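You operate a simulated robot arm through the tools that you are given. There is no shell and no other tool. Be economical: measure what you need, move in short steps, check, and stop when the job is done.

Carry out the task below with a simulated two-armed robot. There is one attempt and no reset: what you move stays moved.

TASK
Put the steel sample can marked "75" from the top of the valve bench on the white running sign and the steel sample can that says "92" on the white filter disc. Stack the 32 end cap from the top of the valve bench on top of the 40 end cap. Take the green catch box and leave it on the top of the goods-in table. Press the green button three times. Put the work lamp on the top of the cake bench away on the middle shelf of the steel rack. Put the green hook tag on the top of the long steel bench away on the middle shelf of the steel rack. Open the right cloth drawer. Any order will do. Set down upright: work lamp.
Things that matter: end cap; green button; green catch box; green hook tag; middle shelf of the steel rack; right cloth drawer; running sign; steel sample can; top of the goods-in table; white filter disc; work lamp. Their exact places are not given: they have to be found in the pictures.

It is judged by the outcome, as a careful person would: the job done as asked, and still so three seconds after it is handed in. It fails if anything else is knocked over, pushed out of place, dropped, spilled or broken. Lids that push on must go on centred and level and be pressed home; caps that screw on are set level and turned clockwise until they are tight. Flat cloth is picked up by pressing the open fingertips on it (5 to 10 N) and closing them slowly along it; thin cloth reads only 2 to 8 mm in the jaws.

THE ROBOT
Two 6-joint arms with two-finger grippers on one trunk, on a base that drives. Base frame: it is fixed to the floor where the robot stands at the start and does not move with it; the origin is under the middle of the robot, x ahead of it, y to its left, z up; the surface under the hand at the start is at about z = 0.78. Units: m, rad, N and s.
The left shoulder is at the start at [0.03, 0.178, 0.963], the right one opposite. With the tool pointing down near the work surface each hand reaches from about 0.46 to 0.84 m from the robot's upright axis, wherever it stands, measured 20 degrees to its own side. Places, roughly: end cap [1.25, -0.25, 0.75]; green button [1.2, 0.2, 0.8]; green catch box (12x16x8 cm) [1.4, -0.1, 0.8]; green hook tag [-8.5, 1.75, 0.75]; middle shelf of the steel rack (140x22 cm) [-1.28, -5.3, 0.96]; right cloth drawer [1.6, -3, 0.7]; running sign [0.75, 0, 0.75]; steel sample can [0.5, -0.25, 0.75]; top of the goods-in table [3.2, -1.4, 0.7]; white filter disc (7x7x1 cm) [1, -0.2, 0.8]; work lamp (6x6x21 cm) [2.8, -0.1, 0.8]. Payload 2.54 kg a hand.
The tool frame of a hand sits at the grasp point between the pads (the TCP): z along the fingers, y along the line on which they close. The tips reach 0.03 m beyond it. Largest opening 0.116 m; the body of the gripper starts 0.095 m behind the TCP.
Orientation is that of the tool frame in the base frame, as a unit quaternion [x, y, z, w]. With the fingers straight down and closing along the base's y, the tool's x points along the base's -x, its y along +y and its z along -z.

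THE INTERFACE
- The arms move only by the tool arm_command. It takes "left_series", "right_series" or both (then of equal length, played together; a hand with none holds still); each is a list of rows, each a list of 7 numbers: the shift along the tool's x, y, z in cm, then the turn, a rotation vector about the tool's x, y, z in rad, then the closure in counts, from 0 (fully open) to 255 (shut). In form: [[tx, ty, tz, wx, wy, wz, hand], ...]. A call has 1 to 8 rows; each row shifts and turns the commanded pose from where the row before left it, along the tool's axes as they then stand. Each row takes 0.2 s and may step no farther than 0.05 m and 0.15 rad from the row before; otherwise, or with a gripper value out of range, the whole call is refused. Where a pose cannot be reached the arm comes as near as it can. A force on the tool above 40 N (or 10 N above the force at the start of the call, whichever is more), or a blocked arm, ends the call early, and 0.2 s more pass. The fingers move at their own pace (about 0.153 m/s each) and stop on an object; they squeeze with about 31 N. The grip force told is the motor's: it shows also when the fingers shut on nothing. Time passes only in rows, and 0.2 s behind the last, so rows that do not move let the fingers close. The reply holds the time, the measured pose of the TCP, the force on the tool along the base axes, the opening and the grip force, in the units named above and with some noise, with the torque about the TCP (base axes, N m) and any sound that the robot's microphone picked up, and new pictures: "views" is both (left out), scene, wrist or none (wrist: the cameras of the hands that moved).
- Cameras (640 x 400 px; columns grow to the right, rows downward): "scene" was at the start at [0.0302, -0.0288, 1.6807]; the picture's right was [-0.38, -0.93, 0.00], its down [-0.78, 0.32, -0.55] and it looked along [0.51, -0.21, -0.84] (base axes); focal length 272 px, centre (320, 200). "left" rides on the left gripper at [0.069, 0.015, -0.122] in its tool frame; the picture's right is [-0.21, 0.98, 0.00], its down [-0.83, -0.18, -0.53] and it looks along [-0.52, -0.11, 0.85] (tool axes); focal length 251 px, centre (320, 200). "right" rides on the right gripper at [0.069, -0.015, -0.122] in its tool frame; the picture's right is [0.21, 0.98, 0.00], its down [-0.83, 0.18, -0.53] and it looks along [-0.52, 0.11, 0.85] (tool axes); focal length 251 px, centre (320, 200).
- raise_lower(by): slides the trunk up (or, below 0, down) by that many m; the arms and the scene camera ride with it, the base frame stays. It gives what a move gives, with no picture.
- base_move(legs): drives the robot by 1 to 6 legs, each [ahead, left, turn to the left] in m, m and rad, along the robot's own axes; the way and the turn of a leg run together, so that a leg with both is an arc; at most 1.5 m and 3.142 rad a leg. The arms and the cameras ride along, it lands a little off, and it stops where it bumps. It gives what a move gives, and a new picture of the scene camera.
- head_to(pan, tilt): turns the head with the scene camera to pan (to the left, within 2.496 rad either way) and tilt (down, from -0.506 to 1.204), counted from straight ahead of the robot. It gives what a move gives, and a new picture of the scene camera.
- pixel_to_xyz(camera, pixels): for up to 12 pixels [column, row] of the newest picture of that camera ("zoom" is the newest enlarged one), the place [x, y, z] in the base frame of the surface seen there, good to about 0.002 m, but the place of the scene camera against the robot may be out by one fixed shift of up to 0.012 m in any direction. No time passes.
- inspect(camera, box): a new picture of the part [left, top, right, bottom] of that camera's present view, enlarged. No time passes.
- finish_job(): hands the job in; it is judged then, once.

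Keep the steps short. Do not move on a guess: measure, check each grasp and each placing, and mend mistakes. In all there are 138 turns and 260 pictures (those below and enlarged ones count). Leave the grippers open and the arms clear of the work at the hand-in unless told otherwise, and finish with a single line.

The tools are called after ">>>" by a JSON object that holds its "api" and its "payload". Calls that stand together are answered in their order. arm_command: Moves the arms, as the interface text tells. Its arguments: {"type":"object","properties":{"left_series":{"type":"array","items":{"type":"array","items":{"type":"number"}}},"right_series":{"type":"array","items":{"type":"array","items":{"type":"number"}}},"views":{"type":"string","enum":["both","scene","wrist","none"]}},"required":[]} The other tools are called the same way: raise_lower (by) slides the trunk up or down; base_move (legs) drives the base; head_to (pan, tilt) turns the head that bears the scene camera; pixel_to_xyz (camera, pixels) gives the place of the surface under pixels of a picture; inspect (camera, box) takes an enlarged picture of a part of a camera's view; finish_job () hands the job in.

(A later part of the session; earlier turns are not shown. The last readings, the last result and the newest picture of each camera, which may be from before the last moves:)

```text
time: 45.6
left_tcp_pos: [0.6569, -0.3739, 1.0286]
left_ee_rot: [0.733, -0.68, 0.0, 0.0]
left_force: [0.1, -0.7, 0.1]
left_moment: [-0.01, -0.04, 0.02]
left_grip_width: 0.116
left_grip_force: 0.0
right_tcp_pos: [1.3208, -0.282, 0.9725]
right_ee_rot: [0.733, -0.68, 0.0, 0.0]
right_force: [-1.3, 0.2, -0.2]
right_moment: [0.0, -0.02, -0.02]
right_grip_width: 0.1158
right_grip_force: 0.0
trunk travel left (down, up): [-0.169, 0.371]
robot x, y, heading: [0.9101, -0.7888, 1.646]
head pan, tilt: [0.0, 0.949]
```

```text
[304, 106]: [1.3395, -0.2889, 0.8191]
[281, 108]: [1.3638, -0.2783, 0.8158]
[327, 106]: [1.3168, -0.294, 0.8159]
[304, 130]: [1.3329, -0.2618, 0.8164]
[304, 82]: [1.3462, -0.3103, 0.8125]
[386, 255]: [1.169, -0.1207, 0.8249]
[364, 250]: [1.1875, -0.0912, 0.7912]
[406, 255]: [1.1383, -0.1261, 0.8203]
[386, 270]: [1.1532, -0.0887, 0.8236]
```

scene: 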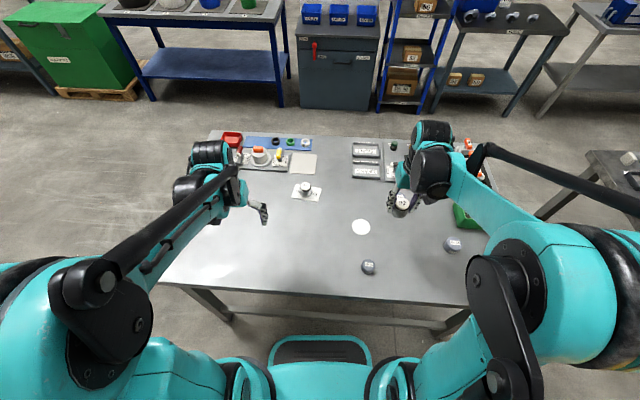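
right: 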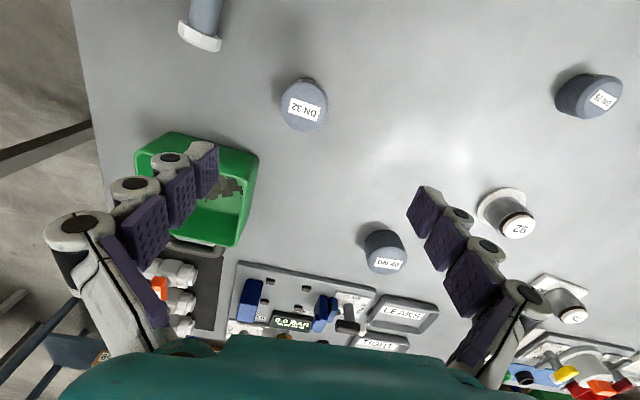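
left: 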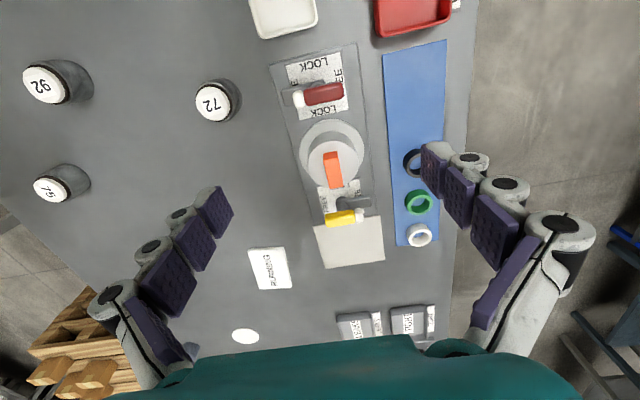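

DN 32: centre (1.340,-0.286), top z 0.817, Ø≈5 cm. I pre-close a little (clear of the box), lower and grip.

>>> {"api": "arm_command", "payload": {"right_series": [[0.5, -1.85, 0, 0, 0, 0, 75], [0, 0, 4.5, 0, 0, 0, 75], [0, 0, 4.5, 0, 0, 0, 75], [0, 0, 4.5, 0, 0, 0, 75], [0, 0, 2.2, 0, 0, 0, 75], [0, 0, 0, 0, 0, 0, 75], [0, 0, 0, 0, 0, 0, 255], [0, 0, 0, 0, 0, 0, 255]], "views": "wrist"}}

```text
time: 47.4
left_tcp_pos: [0.6576, -0.3735, 1.0292]
left_ee_rot: [0.734, -0.68, 0.0, 0.0]
left_force: [-0.3, 1.1, 0.3]
left_moment: [0.0, -0.01, -0.03]
left_grip_width: 0.1159
left_grip_force: 0.0
right_tcp_pos: [1.3409, -0.2834, 0.815]
right_ee_rot: [0.733, -0.68, -0.001, -0.001]
right_force: [0.5, -0.2, -0.3]
right_moment: [0.03, 0.0, 0.02]
right_grip_width: 0.052
right_grip_force: 31.5
trunk travel left (down, up): [-0.169, 0.371]
robot x, y, heading: [0.9082, -0.7919, 1.641]
head pan, tilt: [0.0, 0.949]
```

right: 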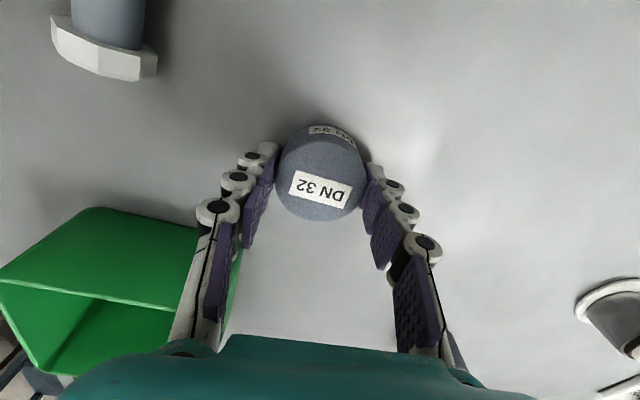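

Gripped at 52 mm. I lift and approach DN 40, stopping short to measure it.

>>> {"api": "arm_command", "payload": {"right_series": [[0, 0, -4.5, 0, 0, 0, 255], [0, 0, -4.5, 0, 0, 0, 255], [0, 0, -4, 0, 0, 0, 255], [-2.55, 3.54, 0, 0, 0, 0, 255], [-2.55, 3.54, 0, 0, 0, 0, 255], [-2.55, 3.54, 0, 0, 0, 0, 255], [-2.55, 3.54, 0, 0, 0, 0, 255], [-2.55, 3.54, 0, 0, 0, 0, 255]], "views": "wrist"}}

```text
time: 49.2
left_tcp_pos: [0.6583, -0.3742, 1.0273]
left_ee_rot: [0.734, -0.68, 0.0, 0.001]
left_force: [-0.3, 0.3, -0.7]
left_moment: [-0.05, -0.06, 0.0]
left_grip_width: 0.1162
left_grip_force: 0.0
right_tcp_pos: [1.1527, -0.1678, 0.9483]
right_ee_rot: [0.732, -0.681, 0.001, 0.0]
right_force: [-0.3, 0.4, 0.3]
right_moment: [0.02, -0.05, -0.02]
right_grip_width: 0.0522
right_grip_force: 31.4
trunk travel left (down, up): [-0.169, 0.371]
robot x, y, heading: [0.906, -0.791, 1.646]
head pan, tilt: [0.0, 0.949]
```

right: 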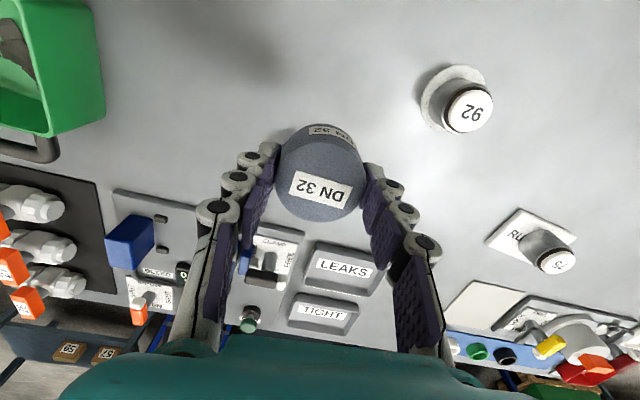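

DN 40 is hidden behind the held cap. I move 9 cm back toward me to see it.

>>> {"api": "arm_command", "payload": {"right_series": [[4.5, 0, 0, 0, 0, 0, 255], [4.5, 0, 0, 0, 0, 0, 255], [0, 0, 0, 0, 0, 0, 255]], "views": "both"}}

```text
time: 50.0
left_tcp_pos: [0.6582, -0.3735, 1.0291]
left_ee_rot: [0.733, -0.68, 0.0, 0.0]
left_force: [0.8, 0.0, 0.2]
left_moment: [-0.04, 0.02, 0.0]
left_grip_width: 0.116
left_grip_force: 0.0
right_tcp_pos: [1.1605, -0.257, 0.9468]
right_ee_rot: [0.733, -0.68, 0.001, 0.001]
right_force: [-0.2, 0.3, -1.5]
right_moment: [-0.01, 0.01, 0.02]
right_grip_width: 0.052
right_grip_force: 30.8
trunk travel left (down, up): [-0.169, 0.371]
robot x, y, heading: [0.9065, -0.791, 1.647]
head pan, tilt: [0.0, 0.949]
```

scene: 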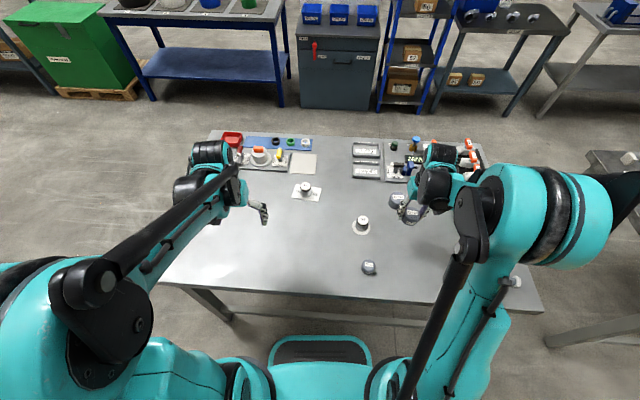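
right: 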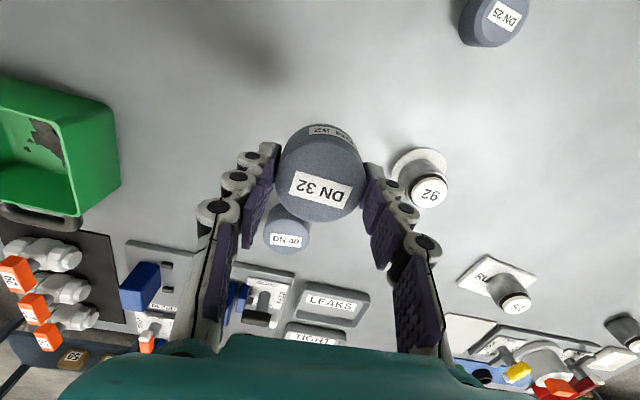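

DN 40 is now partly visible at (287,232). I measure its edges.

>>> {"api": "pixel_to_xyz", "payload": {"camera": "right", "pixels": [[267, 234], [308, 234], [287, 251], [287, 241], [287, 228], [275, 248], [300, 248]]}}

>>> {"api": "inspect", "payload": {"camera": "right", "box": [240, 190, 340, 270]}}

```text
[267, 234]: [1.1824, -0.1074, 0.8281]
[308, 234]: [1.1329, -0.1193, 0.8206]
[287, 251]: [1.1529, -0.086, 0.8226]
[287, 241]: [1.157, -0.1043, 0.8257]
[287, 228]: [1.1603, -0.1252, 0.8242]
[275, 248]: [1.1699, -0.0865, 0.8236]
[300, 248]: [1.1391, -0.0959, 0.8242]
```

```text
5.00 times, centred on (290, 230) of right
```

zoom: 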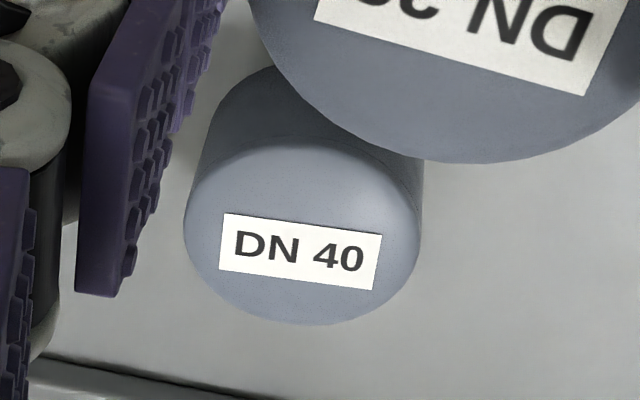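

I query the top-face ellipse points in the enlarged picture.

>>> {"api": "pixel_to_xyz", "payload": {"camera": "zoom", "pixels": [[303, 228], [192, 215], [412, 238], [305, 318], [300, 148], [230, 290], [380, 290]]}}

```text
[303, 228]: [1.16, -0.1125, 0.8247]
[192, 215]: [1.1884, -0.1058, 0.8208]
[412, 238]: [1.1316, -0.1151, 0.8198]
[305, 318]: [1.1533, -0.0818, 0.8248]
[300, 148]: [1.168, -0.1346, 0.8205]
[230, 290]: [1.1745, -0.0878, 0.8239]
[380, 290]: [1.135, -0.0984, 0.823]
```

DN 40 centre (1.160,-0.110), top z 0.8245. I go over it and lower to just above contact.

>>> {"api": "arm_command", "payload": {"right_series": [[-3.73, -0.28, 0, 0, 0, 0, 255], [-3.73, -0.28, 0, 0, 0, 0, 255], [-3.73, -0.28, 0, 0, 0, 0, 255], [-3.73, -0.28, 0, 0, 0, 0, 255], [0, 0, 4.0, 0, 0, 0, 255], [0, 0, 3.5, 0, 0, 0, 255], [0, 0, 0, 0, 0, 0, 255]], "views": "wrist"}}

```text
time: 51.6
left_tcp_pos: [0.6582, -0.3745, 1.029]
left_ee_rot: [0.733, -0.68, 0.0, 0.0]
left_force: [0.1, -0.2, 0.0]
left_moment: [0.03, 0.0, -0.01]
left_grip_width: 0.1162
left_grip_force: 0.0
right_tcp_pos: [1.1601, -0.1097, 0.8715]
right_ee_rot: [0.733, -0.68, 0.0, 0.0]
right_force: [-0.2, 0.4, -0.2]
right_moment: [0.01, 0.0, 0.0]
right_grip_width: 0.0518
right_grip_force: 30.9
trunk travel left (down, up): [-0.169, 0.371]
robot x, y, heading: [0.9076, -0.7887, 1.646]
head pan, tilt: [0.0, 0.949]
```

right: 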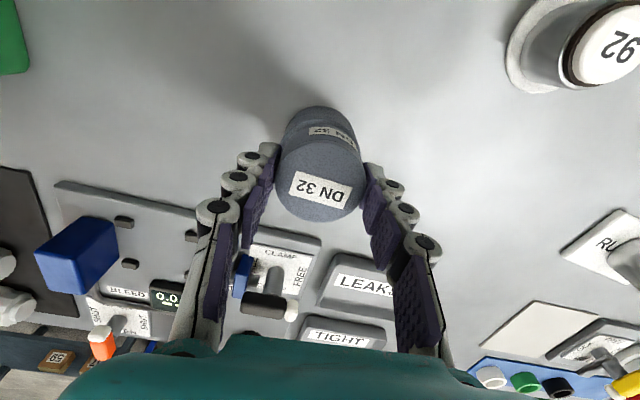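

Aligned. I lower the last 1.2 cm in small steps.

>>> {"api": "arm_command", "payload": {"right_series": [[-0.15, 0, 1.0, 0, 0, 0, 255], [0, 0, 0.2, 0, 0, 0, 255], [0, 0, 0.1, 0, 0, 0, 255], [0, 0, 0, 0, 0, 0, 255]], "views": "wrist"}}

```text
time: 52.6
left_tcp_pos: [0.6589, -0.3749, 1.029]
left_ee_rot: [0.733, -0.681, 0.001, 0.0]
left_force: [0.8, -0.1, 0.6]
left_moment: [0.03, -0.03, 0.01]
left_grip_width: 0.1161
left_grip_force: 0.0
right_tcp_pos: [1.1592, -0.1084, 0.8596]
right_ee_rot: [0.733, -0.68, -0.001, 0.0]
right_force: [2.0, 3.6, 12.7]
right_moment: [0.28, -0.12, 0.03]
right_grip_width: 0.0517
right_grip_force: 30.7
trunk travel left (down, up): [-0.169, 0.371]
robot x, y, heading: [0.9087, -0.7896, 1.645]
head pan, tilt: [0.0, 0.949]
```

right: 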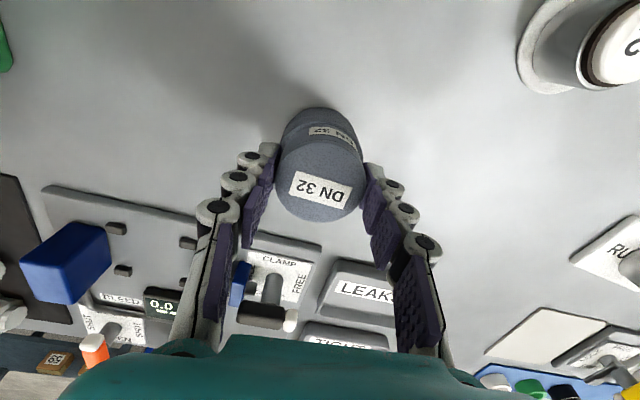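

Contact (12.7 N). I ease off 1 mm, open and rise.

>>> {"api": "arm_command", "payload": {"right_series": [[0, 0, -0.1, 0, 0, 0, 255], [0, 0, 0, 0, 0, 0, 150], [0, 0, 0, 0, 0, 0, 0], [0, 0, 0, 0, 0, 0, 0], [0, 0, -4, 0, 0, 0, 0], [0, 0, -4.5, 0, 0, 0, 0], [3, 0, -4, 0, 0, 0, 0], [4, 0, 0, 0, 0, 0, 0]], "views": "wrist"}}

```text
time: 54.4
left_tcp_pos: [0.6578, -0.3751, 1.0284]
left_ee_rot: [0.733, -0.68, -0.001, 0.0]
left_force: [0.5, -0.5, -0.3]
left_moment: [0.02, 0.0, -0.01]
left_grip_width: 0.116
left_grip_force: 0.0
right_tcp_pos: [1.1664, -0.1785, 0.9817]
right_ee_rot: [0.733, -0.68, -0.001, -0.001]
right_force: [-0.2, 0.2, -0.4]
right_moment: [0.03, 0.0, 0.03]
right_grip_width: 0.1158
right_grip_force: 0.1
trunk travel left (down, up): [-0.169, 0.371]
robot x, y, heading: [0.9026, -0.789, 1.643]
head pan, tilt: [0.0, 0.949]
```

right: 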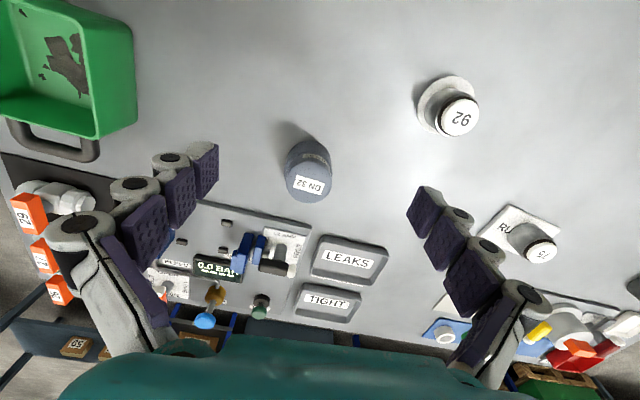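

The 32 sits on the 40. Now I measure the green box and the button in the wrist picture.

>>> {"api": "pixel_to_xyz", "payload": {"camera": "right", "pixels": [[132, 28], [100, 138], [20, 125], [75, 2], [60, 60], [52, 158], [260, 303], [258, 298], [98, 150], [15, 130], [262, 312]]}}

>>> {"api": "inspect", "payload": {"camera": "right", "box": [180, 230, 340, 330]}}

```text
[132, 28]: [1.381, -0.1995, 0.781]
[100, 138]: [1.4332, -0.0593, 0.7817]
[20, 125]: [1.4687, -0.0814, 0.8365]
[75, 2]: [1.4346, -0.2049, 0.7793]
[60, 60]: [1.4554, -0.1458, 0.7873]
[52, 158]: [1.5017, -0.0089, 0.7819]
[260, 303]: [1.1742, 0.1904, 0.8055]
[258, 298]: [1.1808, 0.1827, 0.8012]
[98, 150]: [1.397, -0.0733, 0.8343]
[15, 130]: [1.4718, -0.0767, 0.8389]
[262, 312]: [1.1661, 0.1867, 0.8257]
```

```text
4.00 times, centred on (260, 280) of right
```

zoom: 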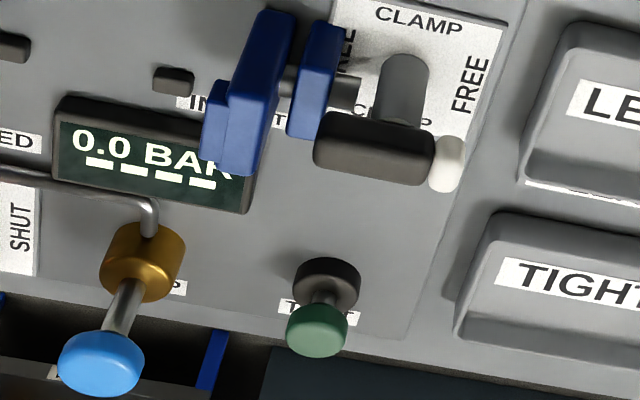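

Button at ≈(1.166,0.187,0.826); box spans x≈1.385–1.505, y≈-0.215…-0.06. Both are best reached from the bench's left side. I measure the furniture beyond, to plan the drive.

>>> {"api": "pixel_to_xyz", "payload": {"camera": "scene", "pixels": [[152, 100], [281, 106], [300, 108], [380, 110], [437, 112], [505, 115], [60, 97], [545, 115], [60, 260], [100, 150], [212, 135], [480, 140]]}}

>>> {"api": "arm_command", "payload": {"right_series": [[4.5, 2, -2, 0, 0, 0, 0], [4.5, 2, -2, 0, 0, 0, 0], [0, 0, 0, 0, 0, 0, 0]], "views": "none"}}

```text
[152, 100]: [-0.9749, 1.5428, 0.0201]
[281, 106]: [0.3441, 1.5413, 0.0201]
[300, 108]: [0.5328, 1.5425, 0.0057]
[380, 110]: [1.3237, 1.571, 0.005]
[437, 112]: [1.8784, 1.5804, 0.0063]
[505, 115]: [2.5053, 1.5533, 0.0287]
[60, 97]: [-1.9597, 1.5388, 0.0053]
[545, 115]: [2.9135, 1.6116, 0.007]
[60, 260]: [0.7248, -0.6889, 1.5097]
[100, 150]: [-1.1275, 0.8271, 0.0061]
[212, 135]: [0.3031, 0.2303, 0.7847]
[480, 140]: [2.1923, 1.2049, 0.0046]
```

```text
refused: row 1 steps farther than a row can; nothing moved
```

The left aisle (y 0.26–1.54) is clear. I retract the right hand and drive round to the left side.

>>> {"api": "arm_command", "payload": {"right_series": [[4, 1, -2, 0, 0, 0, 0], [4, 1, -2, 0, 0, 0, 0], [0, 0, 0, 0, 0, 0, 0]], "views": "none"}}

>>> {"api": "base_move", "payload": {"legs": [[0, 1.2, -0.075], [1.0, 0, 0], [0.6, 0, 0], [0, 0, -3.14]]}}

```text
time: 55.2
left_tcp_pos: [0.6579, -0.3742, 1.0277]
left_ee_rot: [0.733, -0.681, 0.0, 0.0]
left_force: [-0.5, 0.6, 0.3]
left_moment: [-0.01, 0.02, 0.0]
left_grip_width: 0.116
left_grip_force: 0.1
right_tcp_pos: [1.1529, -0.2592, 1.0213]
right_ee_rot: [0.734, -0.679, 0.0, 0.0]
right_force: [0.1, 0.2, 0.1]
right_moment: [-0.04, 0.02, 0.01]
right_grip_width: 0.1157
right_grip_force: 0.1
trunk travel left (down, up): [-0.169, 0.371]
robot x, y, heading: [0.9082, -0.7887, 1.647]
head pan, tilt: [0.0, 0.949]
```

```text
time: 76.5
left_tcp_pos: [-0.1146, 0.3119, 1.028]
left_ee_rot: [0.733, 0.681, 0.0, 0.0]
left_force: [-0.8, -0.6, 0.1]
left_moment: [-0.01, -0.02, 0.01]
left_grip_width: 0.1161
left_grip_force: 0.0
right_tcp_pos: [-0.6208, 0.2734, 1.0222]
right_ee_rot: [0.733, 0.68, 0.0, 0.001]
right_force: [0.6, -0.1, -0.9]
right_moment: [-0.02, 0.02, 0.0]
right_grip_width: 0.1159
right_grip_force: 0.1
trunk travel left (down, up): [-0.169, 0.371]
robot x, y, heading: [-0.2982, 0.7593, -1.647]
head pan, tilt: [0.0, 0.949]
```

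scene: 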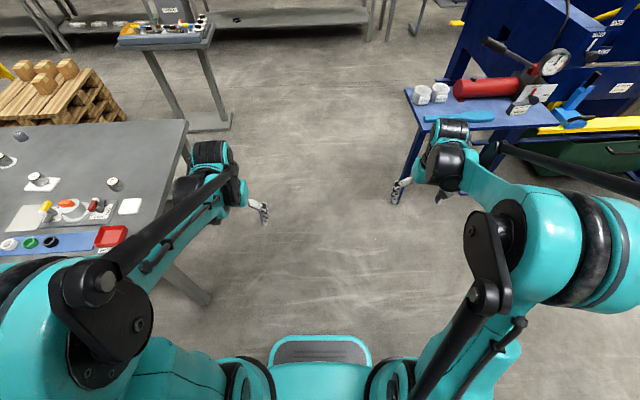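

Now sidestep left along the bench to x≈1.2.

>>> {"api": "base_move", "payload": {"legs": [[0, 0.75, 0.076], [0, 0.75, 0]]}}

```text
time: 84.2
left_tcp_pos: [1.4076, 0.3097, 1.0278]
left_ee_rot: [0.703, 0.711, 0.0, 0.0]
left_force: [-0.4, -0.4, -0.6]
left_moment: [0.01, 0.05, -0.02]
left_grip_width: 0.1159
left_grip_force: 0.0
right_tcp_pos: [0.906, 0.2271, 1.0228]
right_ee_rot: [0.703, 0.711, 0.0, 0.0]
right_force: [1.3, -0.4, 0.2]
right_moment: [0.01, 0.02, 0.0]
right_grip_width: 0.1159
right_grip_force: 0.1
trunk travel left (down, up): [-0.169, 0.371]
robot x, y, heading: [1.1854, 0.7407, -1.556]
head pan, tilt: [0.0, 0.949]
```

scene: 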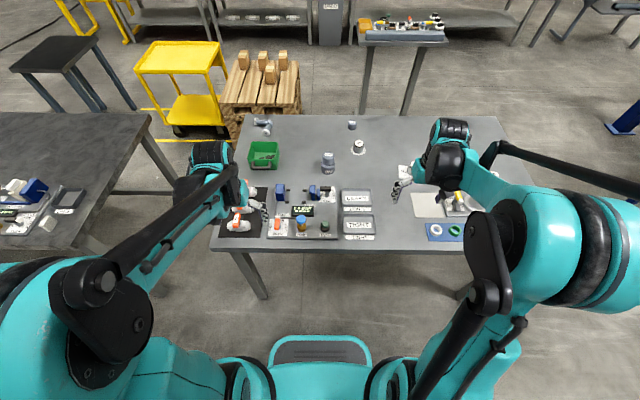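

The button's at scene (325,226). The right hand, fingers shut, goes above it and I look.

>>> {"api": "arm_command", "payload": {"right_series": [[-0.7, 4.3, 0, 0, 0, 0, 255], [-0.7, 4.3, 0, 0, 0, 0, 255], [-0.7, 4.3, 0, 0, 0, 0, 255], [-0.7, 4.3, 0, 0, 0, 0, 255], [-0.7, 4.3, 0, 0, 0, 0, 255], [-0.7, 4.3, 0, 0, 0, 0, 255], [0, 0, 4.5, 0, 0, 0, 255], [0, 0, 0, 0, 0, 0, 255]], "views": "wrist"}}

```text
time: 86.0
left_tcp_pos: [1.4069, 0.3101, 1.0288]
left_ee_rot: [0.703, 0.711, 0.0, 0.0]
left_force: [-0.2, 0.0, 0.1]
left_moment: [-0.02, -0.03, 0.0]
left_grip_width: 0.116
left_grip_force: 0.1
right_tcp_pos: [1.1656, 0.1883, 0.9789]
right_ee_rot: [0.703, 0.711, 0.0, 0.001]
right_force: [0.4, 0.3, -0.3]
right_moment: [0.0, 0.03, 0.02]
right_grip_width: 0.0
right_grip_force: 28.4
trunk travel left (down, up): [-0.169, 0.371]
robot x, y, heading: [1.1844, 0.7435, -1.559]
head pan, tilt: [0.0, 0.949]
```

right: 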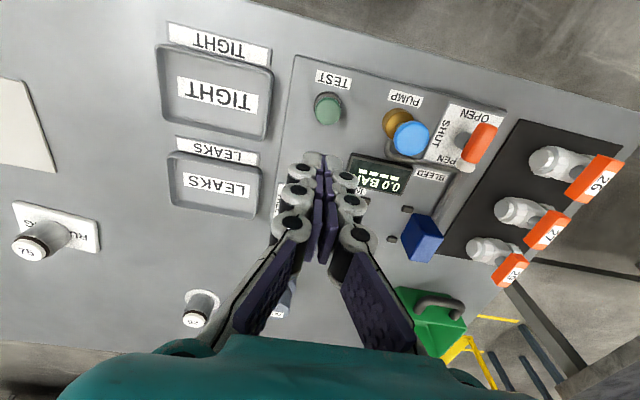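

I measure the button top at (327,108).

>>> {"api": "pixel_to_xyz", "payload": {"camera": "right", "pixels": [[327, 108], [318, 108], [338, 110], [328, 118], [328, 98]]}}

>>> {"api": "inspect", "payload": {"camera": "right", "box": [280, 70, 380, 140]}}

```text
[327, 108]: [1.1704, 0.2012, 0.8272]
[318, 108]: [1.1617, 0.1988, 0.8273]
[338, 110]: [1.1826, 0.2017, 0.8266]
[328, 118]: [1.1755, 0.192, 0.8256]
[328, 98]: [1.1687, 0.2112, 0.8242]
```

```text
5.71 times, centred on (330, 105) of right
```

zoom: 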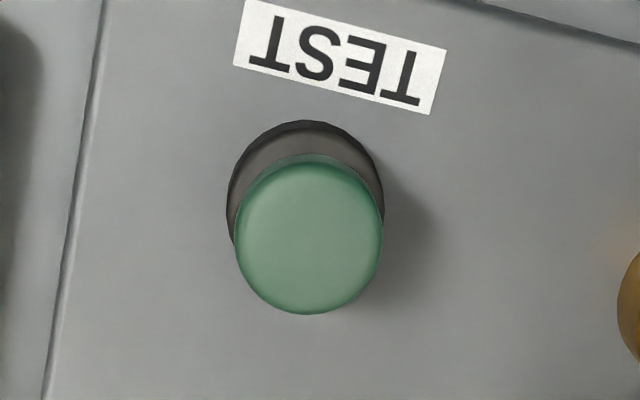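

Button centre (1.171,0.200), top z 0.827. I centre the shut tips over it and go to ~5 mm above.

>>> {"api": "arm_command", "payload": {"right_series": [[1.2, 0.55, 4, 0, 0, 0, 255], [0, 0, 4, 0, 0, 0, 255], [0, 0, 3.4, 0, 0, 0, 255], [0, 0, 0, 0, 0, 0, 255]], "views": "wrist"}}

```text
time: 87.0
left_tcp_pos: [1.4072, 0.3102, 1.0276]
left_ee_rot: [0.702, 0.712, 0.0, 0.0]
left_force: [0.8, 0.1, 0.1]
left_moment: [0.01, -0.04, 0.02]
left_grip_width: 0.1159
left_grip_force: 0.0
right_tcp_pos: [1.1694, 0.2001, 0.8627]
right_ee_rot: [0.702, 0.712, -0.001, 0.0]
right_force: [0.5, 0.1, -0.5]
right_moment: [-0.01, -0.01, -0.02]
right_grip_width: 0.0002
right_grip_force: 28.7
trunk travel left (down, up): [-0.169, 0.371]
robot x, y, heading: [1.1822, 0.7412, -1.559]
head pan, tilt: [0.0, 0.949]
```

right: 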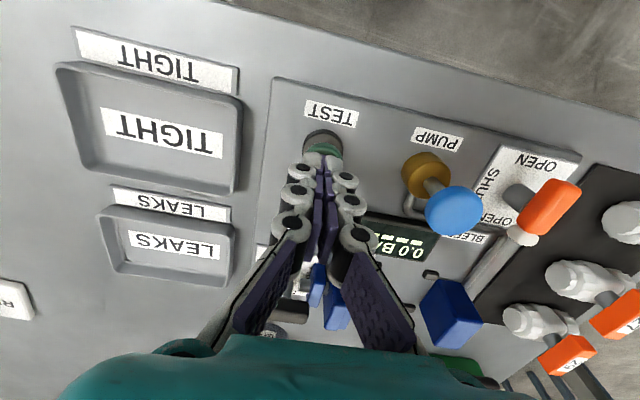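

Over the button. First press: go down 9 mm and read the force and sound.

>>> {"api": "arm_command", "payload": {"right_series": [[0, 0, 0.7, 0, 0, 0, 255], [0, 0, 0.3, 0, 0, 0, 255], [0, 0, 0.2, 0, 0, 0, 255]], "views": "none"}}

```text
time: 87.8
left_tcp_pos: [1.4071, 0.3106, 1.0284]
left_ee_rot: [0.703, 0.712, 0.001, 0.0]
left_force: [0.8, 0.1, 0.4]
left_moment: [0.05, -0.01, -0.02]
left_grip_width: 0.116
left_grip_force: 0.1
right_tcp_pos: [1.171, 0.2, 0.8523]
right_ee_rot: [0.703, 0.712, 0.0, 0.0]
right_force: [-0.9, -0.3, 1.5]
right_moment: [-0.03, -0.02, 0.04]
right_grip_width: 0.0
right_grip_force: 28.6
trunk travel left (down, up): [-0.169, 0.371]
robot x, y, heading: [1.1858, 0.744, -1.559]
head pan, tilt: [0.0, 0.949]
```

Little force yet (1.5 N). I go 3 mm farther in small steps.

>>> {"api": "arm_command", "payload": {"right_series": [[0, 0, 0.15, 0, 0, 0, 255], [0, 0, 0.15, 0, 0, 0, 255]], "views": "none"}}

```text
time: 88.4
left_tcp_pos: [1.4064, 0.3101, 1.028]
left_ee_rot: [0.702, 0.712, 0.0, 0.0]
left_force: [0.3, -0.1, -0.1]
left_moment: [0.0, -0.02, -0.02]
left_grip_width: 0.1159
left_grip_force: 0.0
right_tcp_pos: [1.1707, 0.1996, 0.8475]
right_ee_rot: [0.703, 0.711, 0.0, 0.001]
right_force: [-0.6, -0.3, 3.1]
right_moment: [-0.07, 0.0, 0.02]
right_grip_width: 0.0002
right_grip_force: 29.0
trunk travel left (down, up): [-0.169, 0.371]
robot x, y, heading: [1.1837, 0.7414, -1.553]
head pan, tilt: [0.0, 0.949]
heard: click
```

A click: first press counted at TCP z≈0.8475. I release fully, then press a second time likewise.

>>> {"api": "arm_command", "payload": {"right_series": [[0, 0, -1.5, 0, 0, 0, 255], [0, 0, 0, 0, 0, 0, 255], [0, 0, 0, 0, 0, 0, 255]], "views": "none"}}

>>> {"api": "arm_command", "payload": {"right_series": [[0, 0, 0.8, 0, 0, 0, 255], [0, 0, 0.5, 0, 0, 0, 255], [0, 0, 0.2, 0, 0, 0, 255], [0, 0, 0, 0, 0, 0, 255]], "views": "none"}}

```text
time: 89.2
left_tcp_pos: [1.4069, 0.3105, 1.0299]
left_ee_rot: [0.703, 0.712, 0.0, 0.0]
left_force: [-0.5, 0.5, 0.5]
left_moment: [0.0, -0.03, 0.01]
left_grip_width: 0.1162
left_grip_force: 0.2
right_tcp_pos: [1.169, 0.198, 0.8641]
right_ee_rot: [0.703, 0.711, 0.0, 0.001]
right_force: [-0.8, -0.7, 0.4]
right_moment: [0.0, -0.03, -0.02]
right_grip_width: 0.0
right_grip_force: 28.4
trunk travel left (down, up): [-0.169, 0.371]
robot x, y, heading: [1.1839, 0.7397, -1.561]
head pan, tilt: [0.0, 0.949]
```

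```text
time: 90.2
left_tcp_pos: [1.4048, 0.3108, 1.0277]
left_ee_rot: [0.703, 0.711, 0.0, 0.0]
left_force: [1.0, 0.3, -0.3]
left_moment: [-0.02, -0.01, 0.0]
left_grip_width: 0.1161
left_grip_force: 0.1
right_tcp_pos: [1.1688, 0.1995, 0.848]
right_ee_rot: [0.703, 0.712, -0.001, 0.001]
right_force: [-0.2, -1.5, 2.6]
right_moment: [-0.03, 0.0, 0.02]
right_grip_width: 0.0001
right_grip_force: 28.4
trunk travel left (down, up): [-0.169, 0.371]
robot x, y, heading: [1.1861, 0.7404, -1.562]
head pan, tilt: [0.0, 0.949]
heard: click
```

Second click. Release and third press.

>>> {"api": "arm_command", "payload": {"right_series": [[0, 0, -1.5, 0, 0, 0, 255], [0, 0, 0, 0, 0, 0, 255], [0, 0, 0, 0, 0, 0, 255]], "views": "none"}}

>>> {"api": "arm_command", "payload": {"right_series": [[0, 0, 0.8, 0, 0, 0, 255], [0, 0, 0.5, 0, 0, 0, 255], [0, 0, 0.2, 0, 0, 0, 255], [0, 0, 0, 0, 0, 0, 255]], "views": "none"}}

```text
time: 91.0
left_tcp_pos: [1.4067, 0.3102, 1.029]
left_ee_rot: [0.703, 0.711, 0.0, 0.0]
left_force: [0.4, -0.6, -1.1]
left_moment: [0.0, -0.02, 0.01]
left_grip_width: 0.1157
left_grip_force: 0.1
right_tcp_pos: [1.1689, 0.1994, 0.8623]
right_ee_rot: [0.702, 0.712, -0.001, 0.001]
right_force: [0.4, 0.5, -0.2]
right_moment: [-0.01, 0.01, 0.03]
right_grip_width: 0.0
right_grip_force: 28.5
trunk travel left (down, up): [-0.169, 0.371]
robot x, y, heading: [1.1828, 0.7377, -1.558]
head pan, tilt: [0.0, 0.949]
```

```text
time: 92.0
left_tcp_pos: [1.4064, 0.3101, 1.0283]
left_ee_rot: [0.703, 0.712, 0.0, 0.0]
left_force: [0.1, 0.4, -0.4]
left_moment: [0.0, -0.03, -0.02]
left_grip_width: 0.1157
left_grip_force: 0.1
right_tcp_pos: [1.169, 0.1999, 0.8491]
right_ee_rot: [0.703, 0.711, -0.001, 0.001]
right_force: [-0.9, 0.0, 3.6]
right_moment: [0.0, 0.02, 0.0]
right_grip_width: 0.0
right_grip_force: 28.0
trunk travel left (down, up): [-0.169, 0.371]
robot x, y, heading: [1.1821, 0.7441, -1.558]
head pan, tilt: [0.0, 0.949]
heard: click
```

Three clicks heard. I rise off, then move the base 13 cm ahead so that the left hand reaches the box.

>>> {"api": "arm_command", "payload": {"right_series": [[0, 0, -4.5, 0, 0, 0, 255], [0, 0, -4.5, 0, 0, 0, 255], [0, 0, -4.5, 0, 0, 0, 255], [2, -4, -2, 0, 0, 0, 100], [2, -4, 0, 0, 0, 0, 0], [2, -4, 0, 0, 0, 0, 0], [0, -4, 0, 0, 0, 0, 0]], "views": "none"}}

>>> {"api": "base_move", "payload": {"legs": [[0.13, 0, 0]]}}

>>> {"api": "inspect", "payload": {"camera": "left", "box": [0, 0, 640, 400]}}

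```text
time: 93.6
left_tcp_pos: [1.407, 0.309, 1.0277]
left_ee_rot: [0.703, 0.711, 0.0, -0.001]
left_force: [0.2, 0.0, -0.3]
left_moment: [0.03, -0.03, 0.0]
left_grip_width: 0.1163
left_grip_force: 0.0
right_tcp_pos: [1.0065, 0.2581, 1.0036]
right_ee_rot: [0.702, 0.712, 0.001, 0.001]
right_force: [-0.4, 0.5, -0.7]
right_moment: [0.02, -0.05, 0.02]
right_grip_width: 0.1157
right_grip_force: 0.0
trunk travel left (down, up): [-0.169, 0.371]
robot x, y, heading: [1.1868, 0.739, -1.557]
head pan, tilt: [0.0, 0.949]
```

```text
time: 94.9
left_tcp_pos: [1.4095, 0.1799, 1.0281]
left_ee_rot: [0.702, 0.712, 0.001, -0.001]
left_force: [-0.7, -1.1, 0.6]
left_moment: [0.08, -0.01, 0.02]
left_grip_width: 0.1161
left_grip_force: 0.1
right_tcp_pos: [1.0099, 0.1286, 1.0035]
right_ee_rot: [0.703, 0.712, 0.0, 0.0]
right_force: [0.6, -0.6, -0.1]
right_moment: [0.06, -0.02, 0.02]
right_grip_width: 0.116
right_grip_force: 0.1
trunk travel left (down, up): [-0.169, 0.371]
robot x, y, heading: [1.1854, 0.6126, -1.554]
head pan, tilt: [0.0, 0.949]
```

scene: 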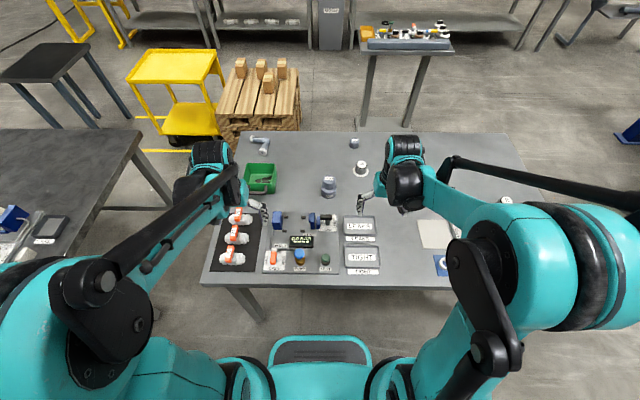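

```text
1.00 times, centred on (320, 200) of left (not enlarged: the box is as wide or as high as the picture)
```

zoom: 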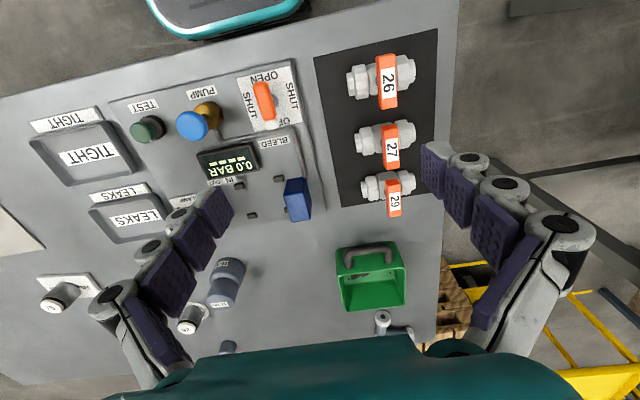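

The box is visible. I enlarge it and then measure its rims.

>>> {"api": "inspect", "payload": {"camera": "left", "box": [310, 230, 430, 320]}}

```text
4.44 times, centred on (370, 275) of left
```

zoom: 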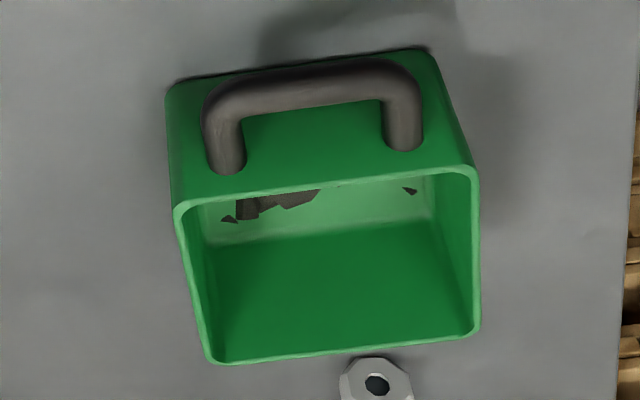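

>>> {"api": "pixel_to_xyz", "payload": {"camera": "zoom", "pixels": [[180, 207], [212, 358], [470, 173], [475, 332], [193, 280], [477, 250], [330, 183], [345, 350], [300, 120], [335, 85], [330, 290], [225, 215]]}}

```text
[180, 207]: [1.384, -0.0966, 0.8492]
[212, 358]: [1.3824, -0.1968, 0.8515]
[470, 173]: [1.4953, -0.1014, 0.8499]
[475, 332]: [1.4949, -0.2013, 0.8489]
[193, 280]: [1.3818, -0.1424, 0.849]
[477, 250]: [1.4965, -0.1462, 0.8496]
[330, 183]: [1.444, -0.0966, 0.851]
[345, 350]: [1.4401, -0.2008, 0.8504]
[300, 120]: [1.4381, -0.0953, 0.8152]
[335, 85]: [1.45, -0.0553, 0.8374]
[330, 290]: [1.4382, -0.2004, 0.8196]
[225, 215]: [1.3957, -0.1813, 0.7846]
```

Box: x 1.382–1.497, y -0.202…-0.097, rim z 0.850. I'll grip its wall at x≈1.384 mid-way (y≈-0.148). The left hand goes above it first.

>>> {"api": "arm_command", "payload": {"left_series": [[-4.1, -0.39, 0, 0, 0, 0, 0], [-4.1, -0.39, 0, 0, 0, 0, 0], [-4.1, -0.39, 0, 0, 0, 0, 0], [-4.1, -0.39, 0, 0, 0, 0, 0], [-4.1, -0.39, 0, 0, 0, 0, 0], [-4.1, -0.39, 0, 0, 0, 0, 0], [-4.1, -0.39, 0, 0, 0, 0, 0], [-4.1, -0.39, 2, 0, 0, 0, 0]], "views": "none"}}

>>> {"api": "arm_command", "payload": {"left_series": [[0, 0, 4, 0, 0, 0, 0], [0, 0, 4, 0, 0, 0, 0], [0, 0, 1.5, 0, 0, 0, 0], [0, 0, 0, 0, 0, 0, 0]], "views": "wrist"}}

```text
time: 96.7
left_tcp_pos: [1.3809, -0.1515, 1.0068]
left_ee_rot: [0.702, 0.712, 0.001, 0.0]
left_force: [-0.3, 0.1, -0.3]
left_moment: [0.05, -0.02, -0.03]
left_grip_width: 0.1157
left_grip_force: 0.0
right_tcp_pos: [1.0106, 0.1274, 1.003]
right_ee_rot: [0.702, 0.712, 0.0, 0.0]
right_force: [0.3, 0.5, -1.0]
right_moment: [0.04, -0.02, 0.03]
right_grip_width: 0.116
right_grip_force: 0.1
trunk travel left (down, up): [-0.169, 0.371]
robot x, y, heading: [1.1858, 0.6097, -1.556]
head pan, tilt: [0.0, 0.949]
```

```text
time: 97.7
left_tcp_pos: [1.3808, -0.1458, 0.9129]
left_ee_rot: [0.702, 0.712, 0.0, 0.0]
left_force: [0.2, 0.0, 0.0]
left_moment: [0.01, -0.01, 0.03]
left_grip_width: 0.1161
left_grip_force: 0.1
right_tcp_pos: [1.0096, 0.1305, 1.0036]
right_ee_rot: [0.703, 0.712, -0.001, 0.001]
right_force: [0.5, -0.5, 0.1]
right_moment: [-0.01, -0.02, -0.02]
right_grip_width: 0.1162
right_grip_force: 0.0
trunk travel left (down, up): [-0.169, 0.371]
robot x, y, heading: [1.1839, 0.6093, -1.561]
head pan, tilt: [0.0, 0.949]
```

left: 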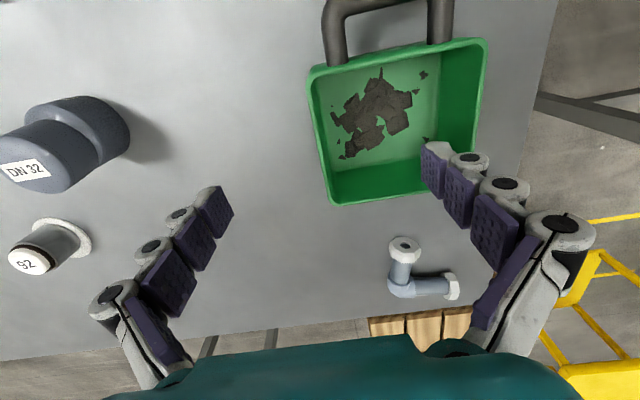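

The box wall lies midway between the fingers. I lower 7.5 cm and close.

>>> {"api": "arm_command", "payload": {"left_series": [[0, 0.3, 4, 0, 0, 0, 0], [0, 0, 3.5, 0, 0, 0, 0], [0, 0, 0, 0, 0, 0, 0], [0, 0, 0, 0, 0, 0, 150], [0, 0, 0, 0, 0, 0, 255], [0, 0, 0, 0, 0, 0, 255], [0, 0, 0, 0, 0, 0, 255]], "views": "wrist"}}

```text
time: 99.3
left_tcp_pos: [1.3852, -0.1461, 0.8384]
left_ee_rot: [0.702, 0.712, 0.0, 0.0]
left_force: [-0.3, 0.7, 0.2]
left_moment: [0.0, -0.06, -0.01]
left_grip_width: 0.0059
left_grip_force: 31.3
right_tcp_pos: [1.0091, 0.1307, 1.0034]
right_ee_rot: [0.702, 0.712, 0.0, 0.0]
right_force: [0.2, -0.4, 0.1]
right_moment: [-0.03, 0.02, 0.01]
right_grip_width: 0.1157
right_grip_force: 0.0
trunk travel left (down, up): [-0.169, 0.371]
robot x, y, heading: [1.1842, 0.6106, -1.551]
head pan, tilt: [0.0, 0.949]
```

left: 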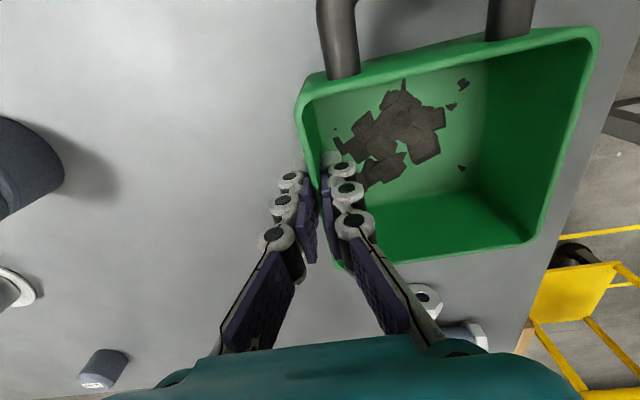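

Wall held (6 mm). I lift straight up 16 cm and check that it hangs level.

>>> {"api": "arm_command", "payload": {"left_series": [[0, 0, -2, 0, 0, 0, 255], [0, 0, -3, 0, 0, 0, 255], [0, 0, -3, 0, 0, 0, 255], [0, 0, -3, 0, 0, 0, 255], [0, 0, -3, 0, 0, 0, 255], [0, 0, -3, 0, 0, 0, 255], [0, 0, 0, 0, 0, 0, 255]], "views": "wrist"}}

```text
time: 100.9
left_tcp_pos: [1.3854, -0.1479, 1.0087]
left_ee_rot: [0.703, 0.712, 0.001, 0.0]
left_force: [-0.5, 0.8, -2.6]
left_moment: [0.03, 0.12, 0.01]
left_grip_width: 0.0059
left_grip_force: 30.9
right_tcp_pos: [1.0106, 0.1295, 1.0035]
right_ee_rot: [0.702, 0.712, 0.0, 0.001]
right_force: [-0.1, -0.4, -0.6]
right_moment: [0.04, 0.06, 0.01]
right_grip_width: 0.1161
right_grip_force: 0.0
trunk travel left (down, up): [-0.169, 0.371]
robot x, y, heading: [1.1852, 0.6147, -1.561]
head pan, tilt: [0.0, 0.949]
```

left: 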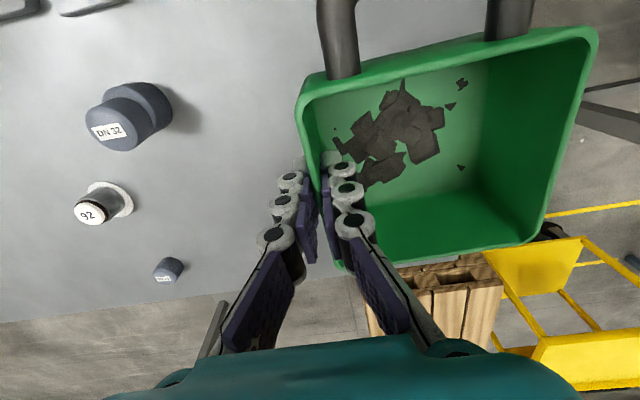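

Box hangs level (2.6 N). I pull the hand in toward the body, back off, and look left for the way to the goods-in table.

>>> {"api": "arm_command", "payload": {"left_series": [[4, 0, 0, 0, 0, 0, 255], [4, 0, 0, 0, 0, 0, 255], [4, 0, 0, 0, 0, 0, 255], [4, 0, 0, 0, 0, 0, 255], [4, 0, 0, 0, 0, 0, 255], [4, 0, 0, 0, 0, 0, 255]], "views": "none"}}

>>> {"api": "base_move", "payload": {"legs": [[-0.28, 0, 0]]}}

>>> {"api": "head_to", "payload": {"pan": 0.9, "tilt": 0.6}}

```text
time: 102.3
left_tcp_pos: [1.3841, 0.0944, 1.0086]
left_ee_rot: [0.702, 0.712, -0.001, 0.001]
left_force: [-0.2, 0.1, -0.6]
left_moment: [-0.02, 0.13, 0.0]
left_grip_width: 0.006
left_grip_force: 31.0
right_tcp_pos: [1.0087, 0.1317, 1.0042]
right_ee_rot: [0.702, 0.712, -0.001, 0.001]
right_force: [0.0, 0.6, 0.4]
right_moment: [-0.03, 0.01, 0.0]
right_grip_width: 0.1159
right_grip_force: 0.0
trunk travel left (down, up): [-0.169, 0.371]
robot x, y, heading: [1.1839, 0.6148, -1.554]
head pan, tilt: [0.0, 0.949]
```

```text
time: 104.2
left_tcp_pos: [1.3796, 0.3716, 1.0082]
left_ee_rot: [0.702, 0.712, 0.0, 0.0]
left_force: [-0.6, 0.1, -1.3]
left_moment: [-0.07, 0.09, -0.02]
left_grip_width: 0.0063
left_grip_force: 31.2
right_tcp_pos: [1.0069, 0.4091, 1.004]
right_ee_rot: [0.702, 0.712, 0.0, 0.001]
right_force: [-0.4, 0.7, -0.4]
right_moment: [-0.04, 0.0, 0.04]
right_grip_width: 0.116
right_grip_force: 0.0
trunk travel left (down, up): [-0.169, 0.371]
robot x, y, heading: [1.1844, 0.8903, -1.556]
head pan, tilt: [0.0, 0.949]
```

scene: 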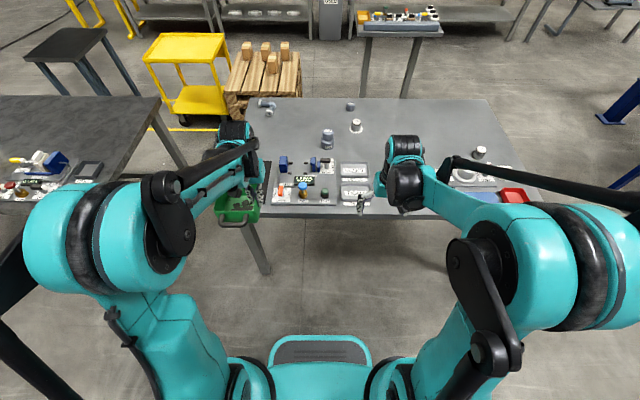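

```text
time: 105.4
left_tcp_pos: [1.38, 0.3707, 1.0075]
left_ee_rot: [0.702, 0.712, 0.0, 0.0]
left_force: [-0.1, -0.4, -0.8]
left_moment: [-0.02, 0.12, 0.05]
left_grip_width: 0.0057
left_grip_force: 31.2
right_tcp_pos: [1.0059, 0.4081, 1.004]
right_ee_rot: [0.702, 0.712, -0.001, 0.001]
right_force: [0.4, -0.3, 0.1]
right_moment: [0.0, 0.0, -0.02]
right_grip_width: 0.1161
right_grip_force: 0.0
trunk travel left (down, up): [-0.169, 0.371]
robot x, y, heading: [1.1809, 0.8923, -1.561]
head pan, tilt: [0.901, 0.6]
```

scene: 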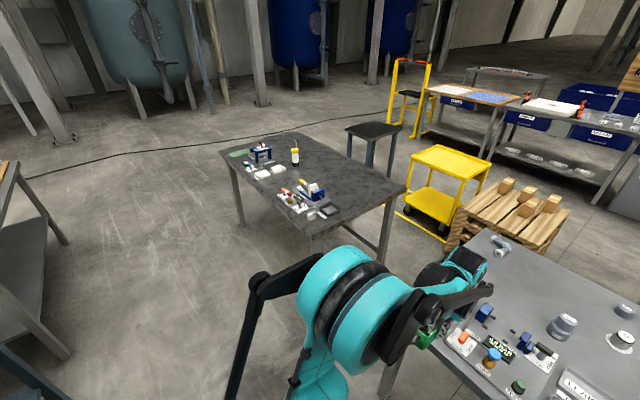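

I measure the cake bench corners, the goods-in table, trolley, and the left-hand bench.

>>> {"api": "pixel_to_xyz", "payload": {"camera": "scene", "pixels": [[223, 152], [296, 134], [404, 187], [345, 130], [372, 122], [402, 127], [378, 141], [415, 150], [295, 155], [68, 140], [70, 352], [65, 243]]}}

>>> {"api": "inspect", "payload": {"camera": "scene", "box": [215, 100, 415, 230]}}

```text
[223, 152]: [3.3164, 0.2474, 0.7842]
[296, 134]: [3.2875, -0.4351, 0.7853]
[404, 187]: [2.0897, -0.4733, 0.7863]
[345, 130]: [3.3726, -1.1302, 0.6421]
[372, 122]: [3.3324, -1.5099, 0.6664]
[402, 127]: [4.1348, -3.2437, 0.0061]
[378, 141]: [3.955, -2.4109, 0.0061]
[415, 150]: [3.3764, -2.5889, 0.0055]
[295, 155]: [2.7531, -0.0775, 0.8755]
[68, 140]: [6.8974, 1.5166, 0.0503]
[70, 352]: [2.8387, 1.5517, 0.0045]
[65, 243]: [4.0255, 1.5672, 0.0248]
```

```text
3.08 times, centred on (315, 165) of scene
```

zoom: 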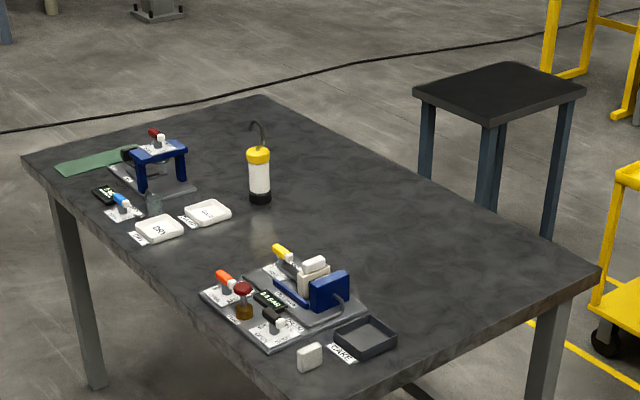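

>>> {"api": "pixel_to_xyz", "payload": {"camera": "zoom", "pixels": [[420, 90], [515, 66], [580, 92], [488, 120], [500, 90], [258, 165], [259, 200], [261, 140], [252, 122], [600, 330]]}}

```text
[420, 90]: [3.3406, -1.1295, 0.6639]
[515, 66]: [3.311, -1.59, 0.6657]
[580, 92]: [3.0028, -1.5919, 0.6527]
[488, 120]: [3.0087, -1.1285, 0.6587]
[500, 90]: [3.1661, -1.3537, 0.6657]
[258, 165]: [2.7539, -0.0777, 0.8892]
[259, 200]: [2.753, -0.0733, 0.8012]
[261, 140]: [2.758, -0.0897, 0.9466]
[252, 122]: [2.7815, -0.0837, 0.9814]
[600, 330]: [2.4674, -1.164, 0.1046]
```

Goods-in table: x 3.0–3.35, y -1.6…-1.13, top z 0.66. I drive along the aisle, past the cake bench's far end, down to y≈-1.3 and turn to face it from the far side.

>>> {"api": "base_move", "payload": {"legs": [[0, 1.35, 0], [0, 1.35, 0], [1.1, 0, 0], [1.1, 0, 0], [0, 0, -1.58]]}}

>>> {"api": "head_to", "payload": {"pan": 0.0, "tilt": 0.85}}

```text
time: 132.8
left_tcp_pos: [3.3384, -1.4756, 1.0069]
left_ee_rot: [1.0, -0.014, 0.001, 0.0]
left_force: [0.0, -0.6, -1.3]
left_moment: [0.08, 0.0, 0.02]
left_grip_width: 0.0058
left_grip_force: 30.8
right_tcp_pos: [3.3901, -1.1049, 1.0034]
right_ee_rot: [1.0, -0.014, -0.001, 0.0]
right_force: [0.1, 0.6, -0.2]
right_moment: [0.01, 0.02, 0.03]
right_grip_width: 0.1161
right_grip_force: 0.0
trunk travel left (down, up): [-0.169, 0.371]
robot x, y, heading: [3.8668, -1.3033, 3.115]
head pan, tilt: [0.901, 0.6]
```

scene: 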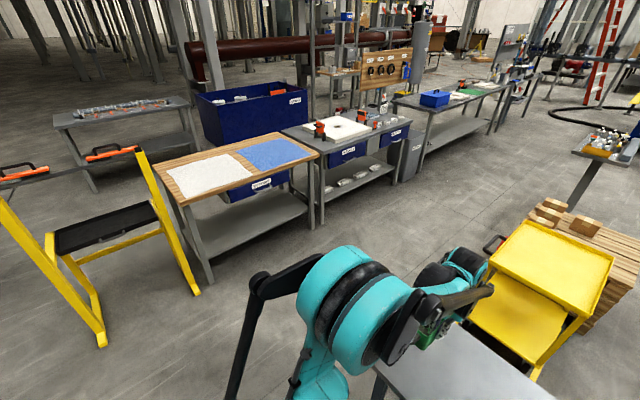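

```text
time: 134.0
left_tcp_pos: [3.3379, -1.4765, 1.0077]
left_ee_rot: [1.0, -0.014, 0.0, 0.0]
left_force: [0.0, -0.1, -0.8]
left_moment: [0.12, 0.0, -0.01]
left_grip_width: 0.006
left_grip_force: 31.2
right_tcp_pos: [3.3893, -1.1051, 1.004]
right_ee_rot: [1.0, -0.014, -0.001, 0.0]
right_force: [-0.4, -0.2, 0.4]
right_moment: [-0.03, 0.01, 0.01]
right_grip_width: 0.1161
right_grip_force: 0.0
trunk travel left (down, up): [-0.169, 0.371]
robot x, y, heading: [3.8676, -1.3007, 3.107]
head pan, tilt: [0.0, 0.85]
```

scene: 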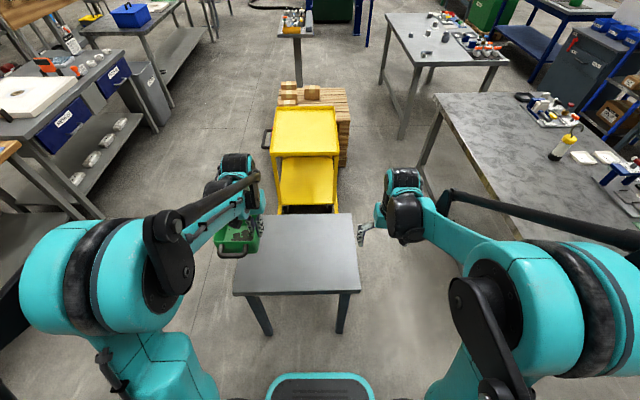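

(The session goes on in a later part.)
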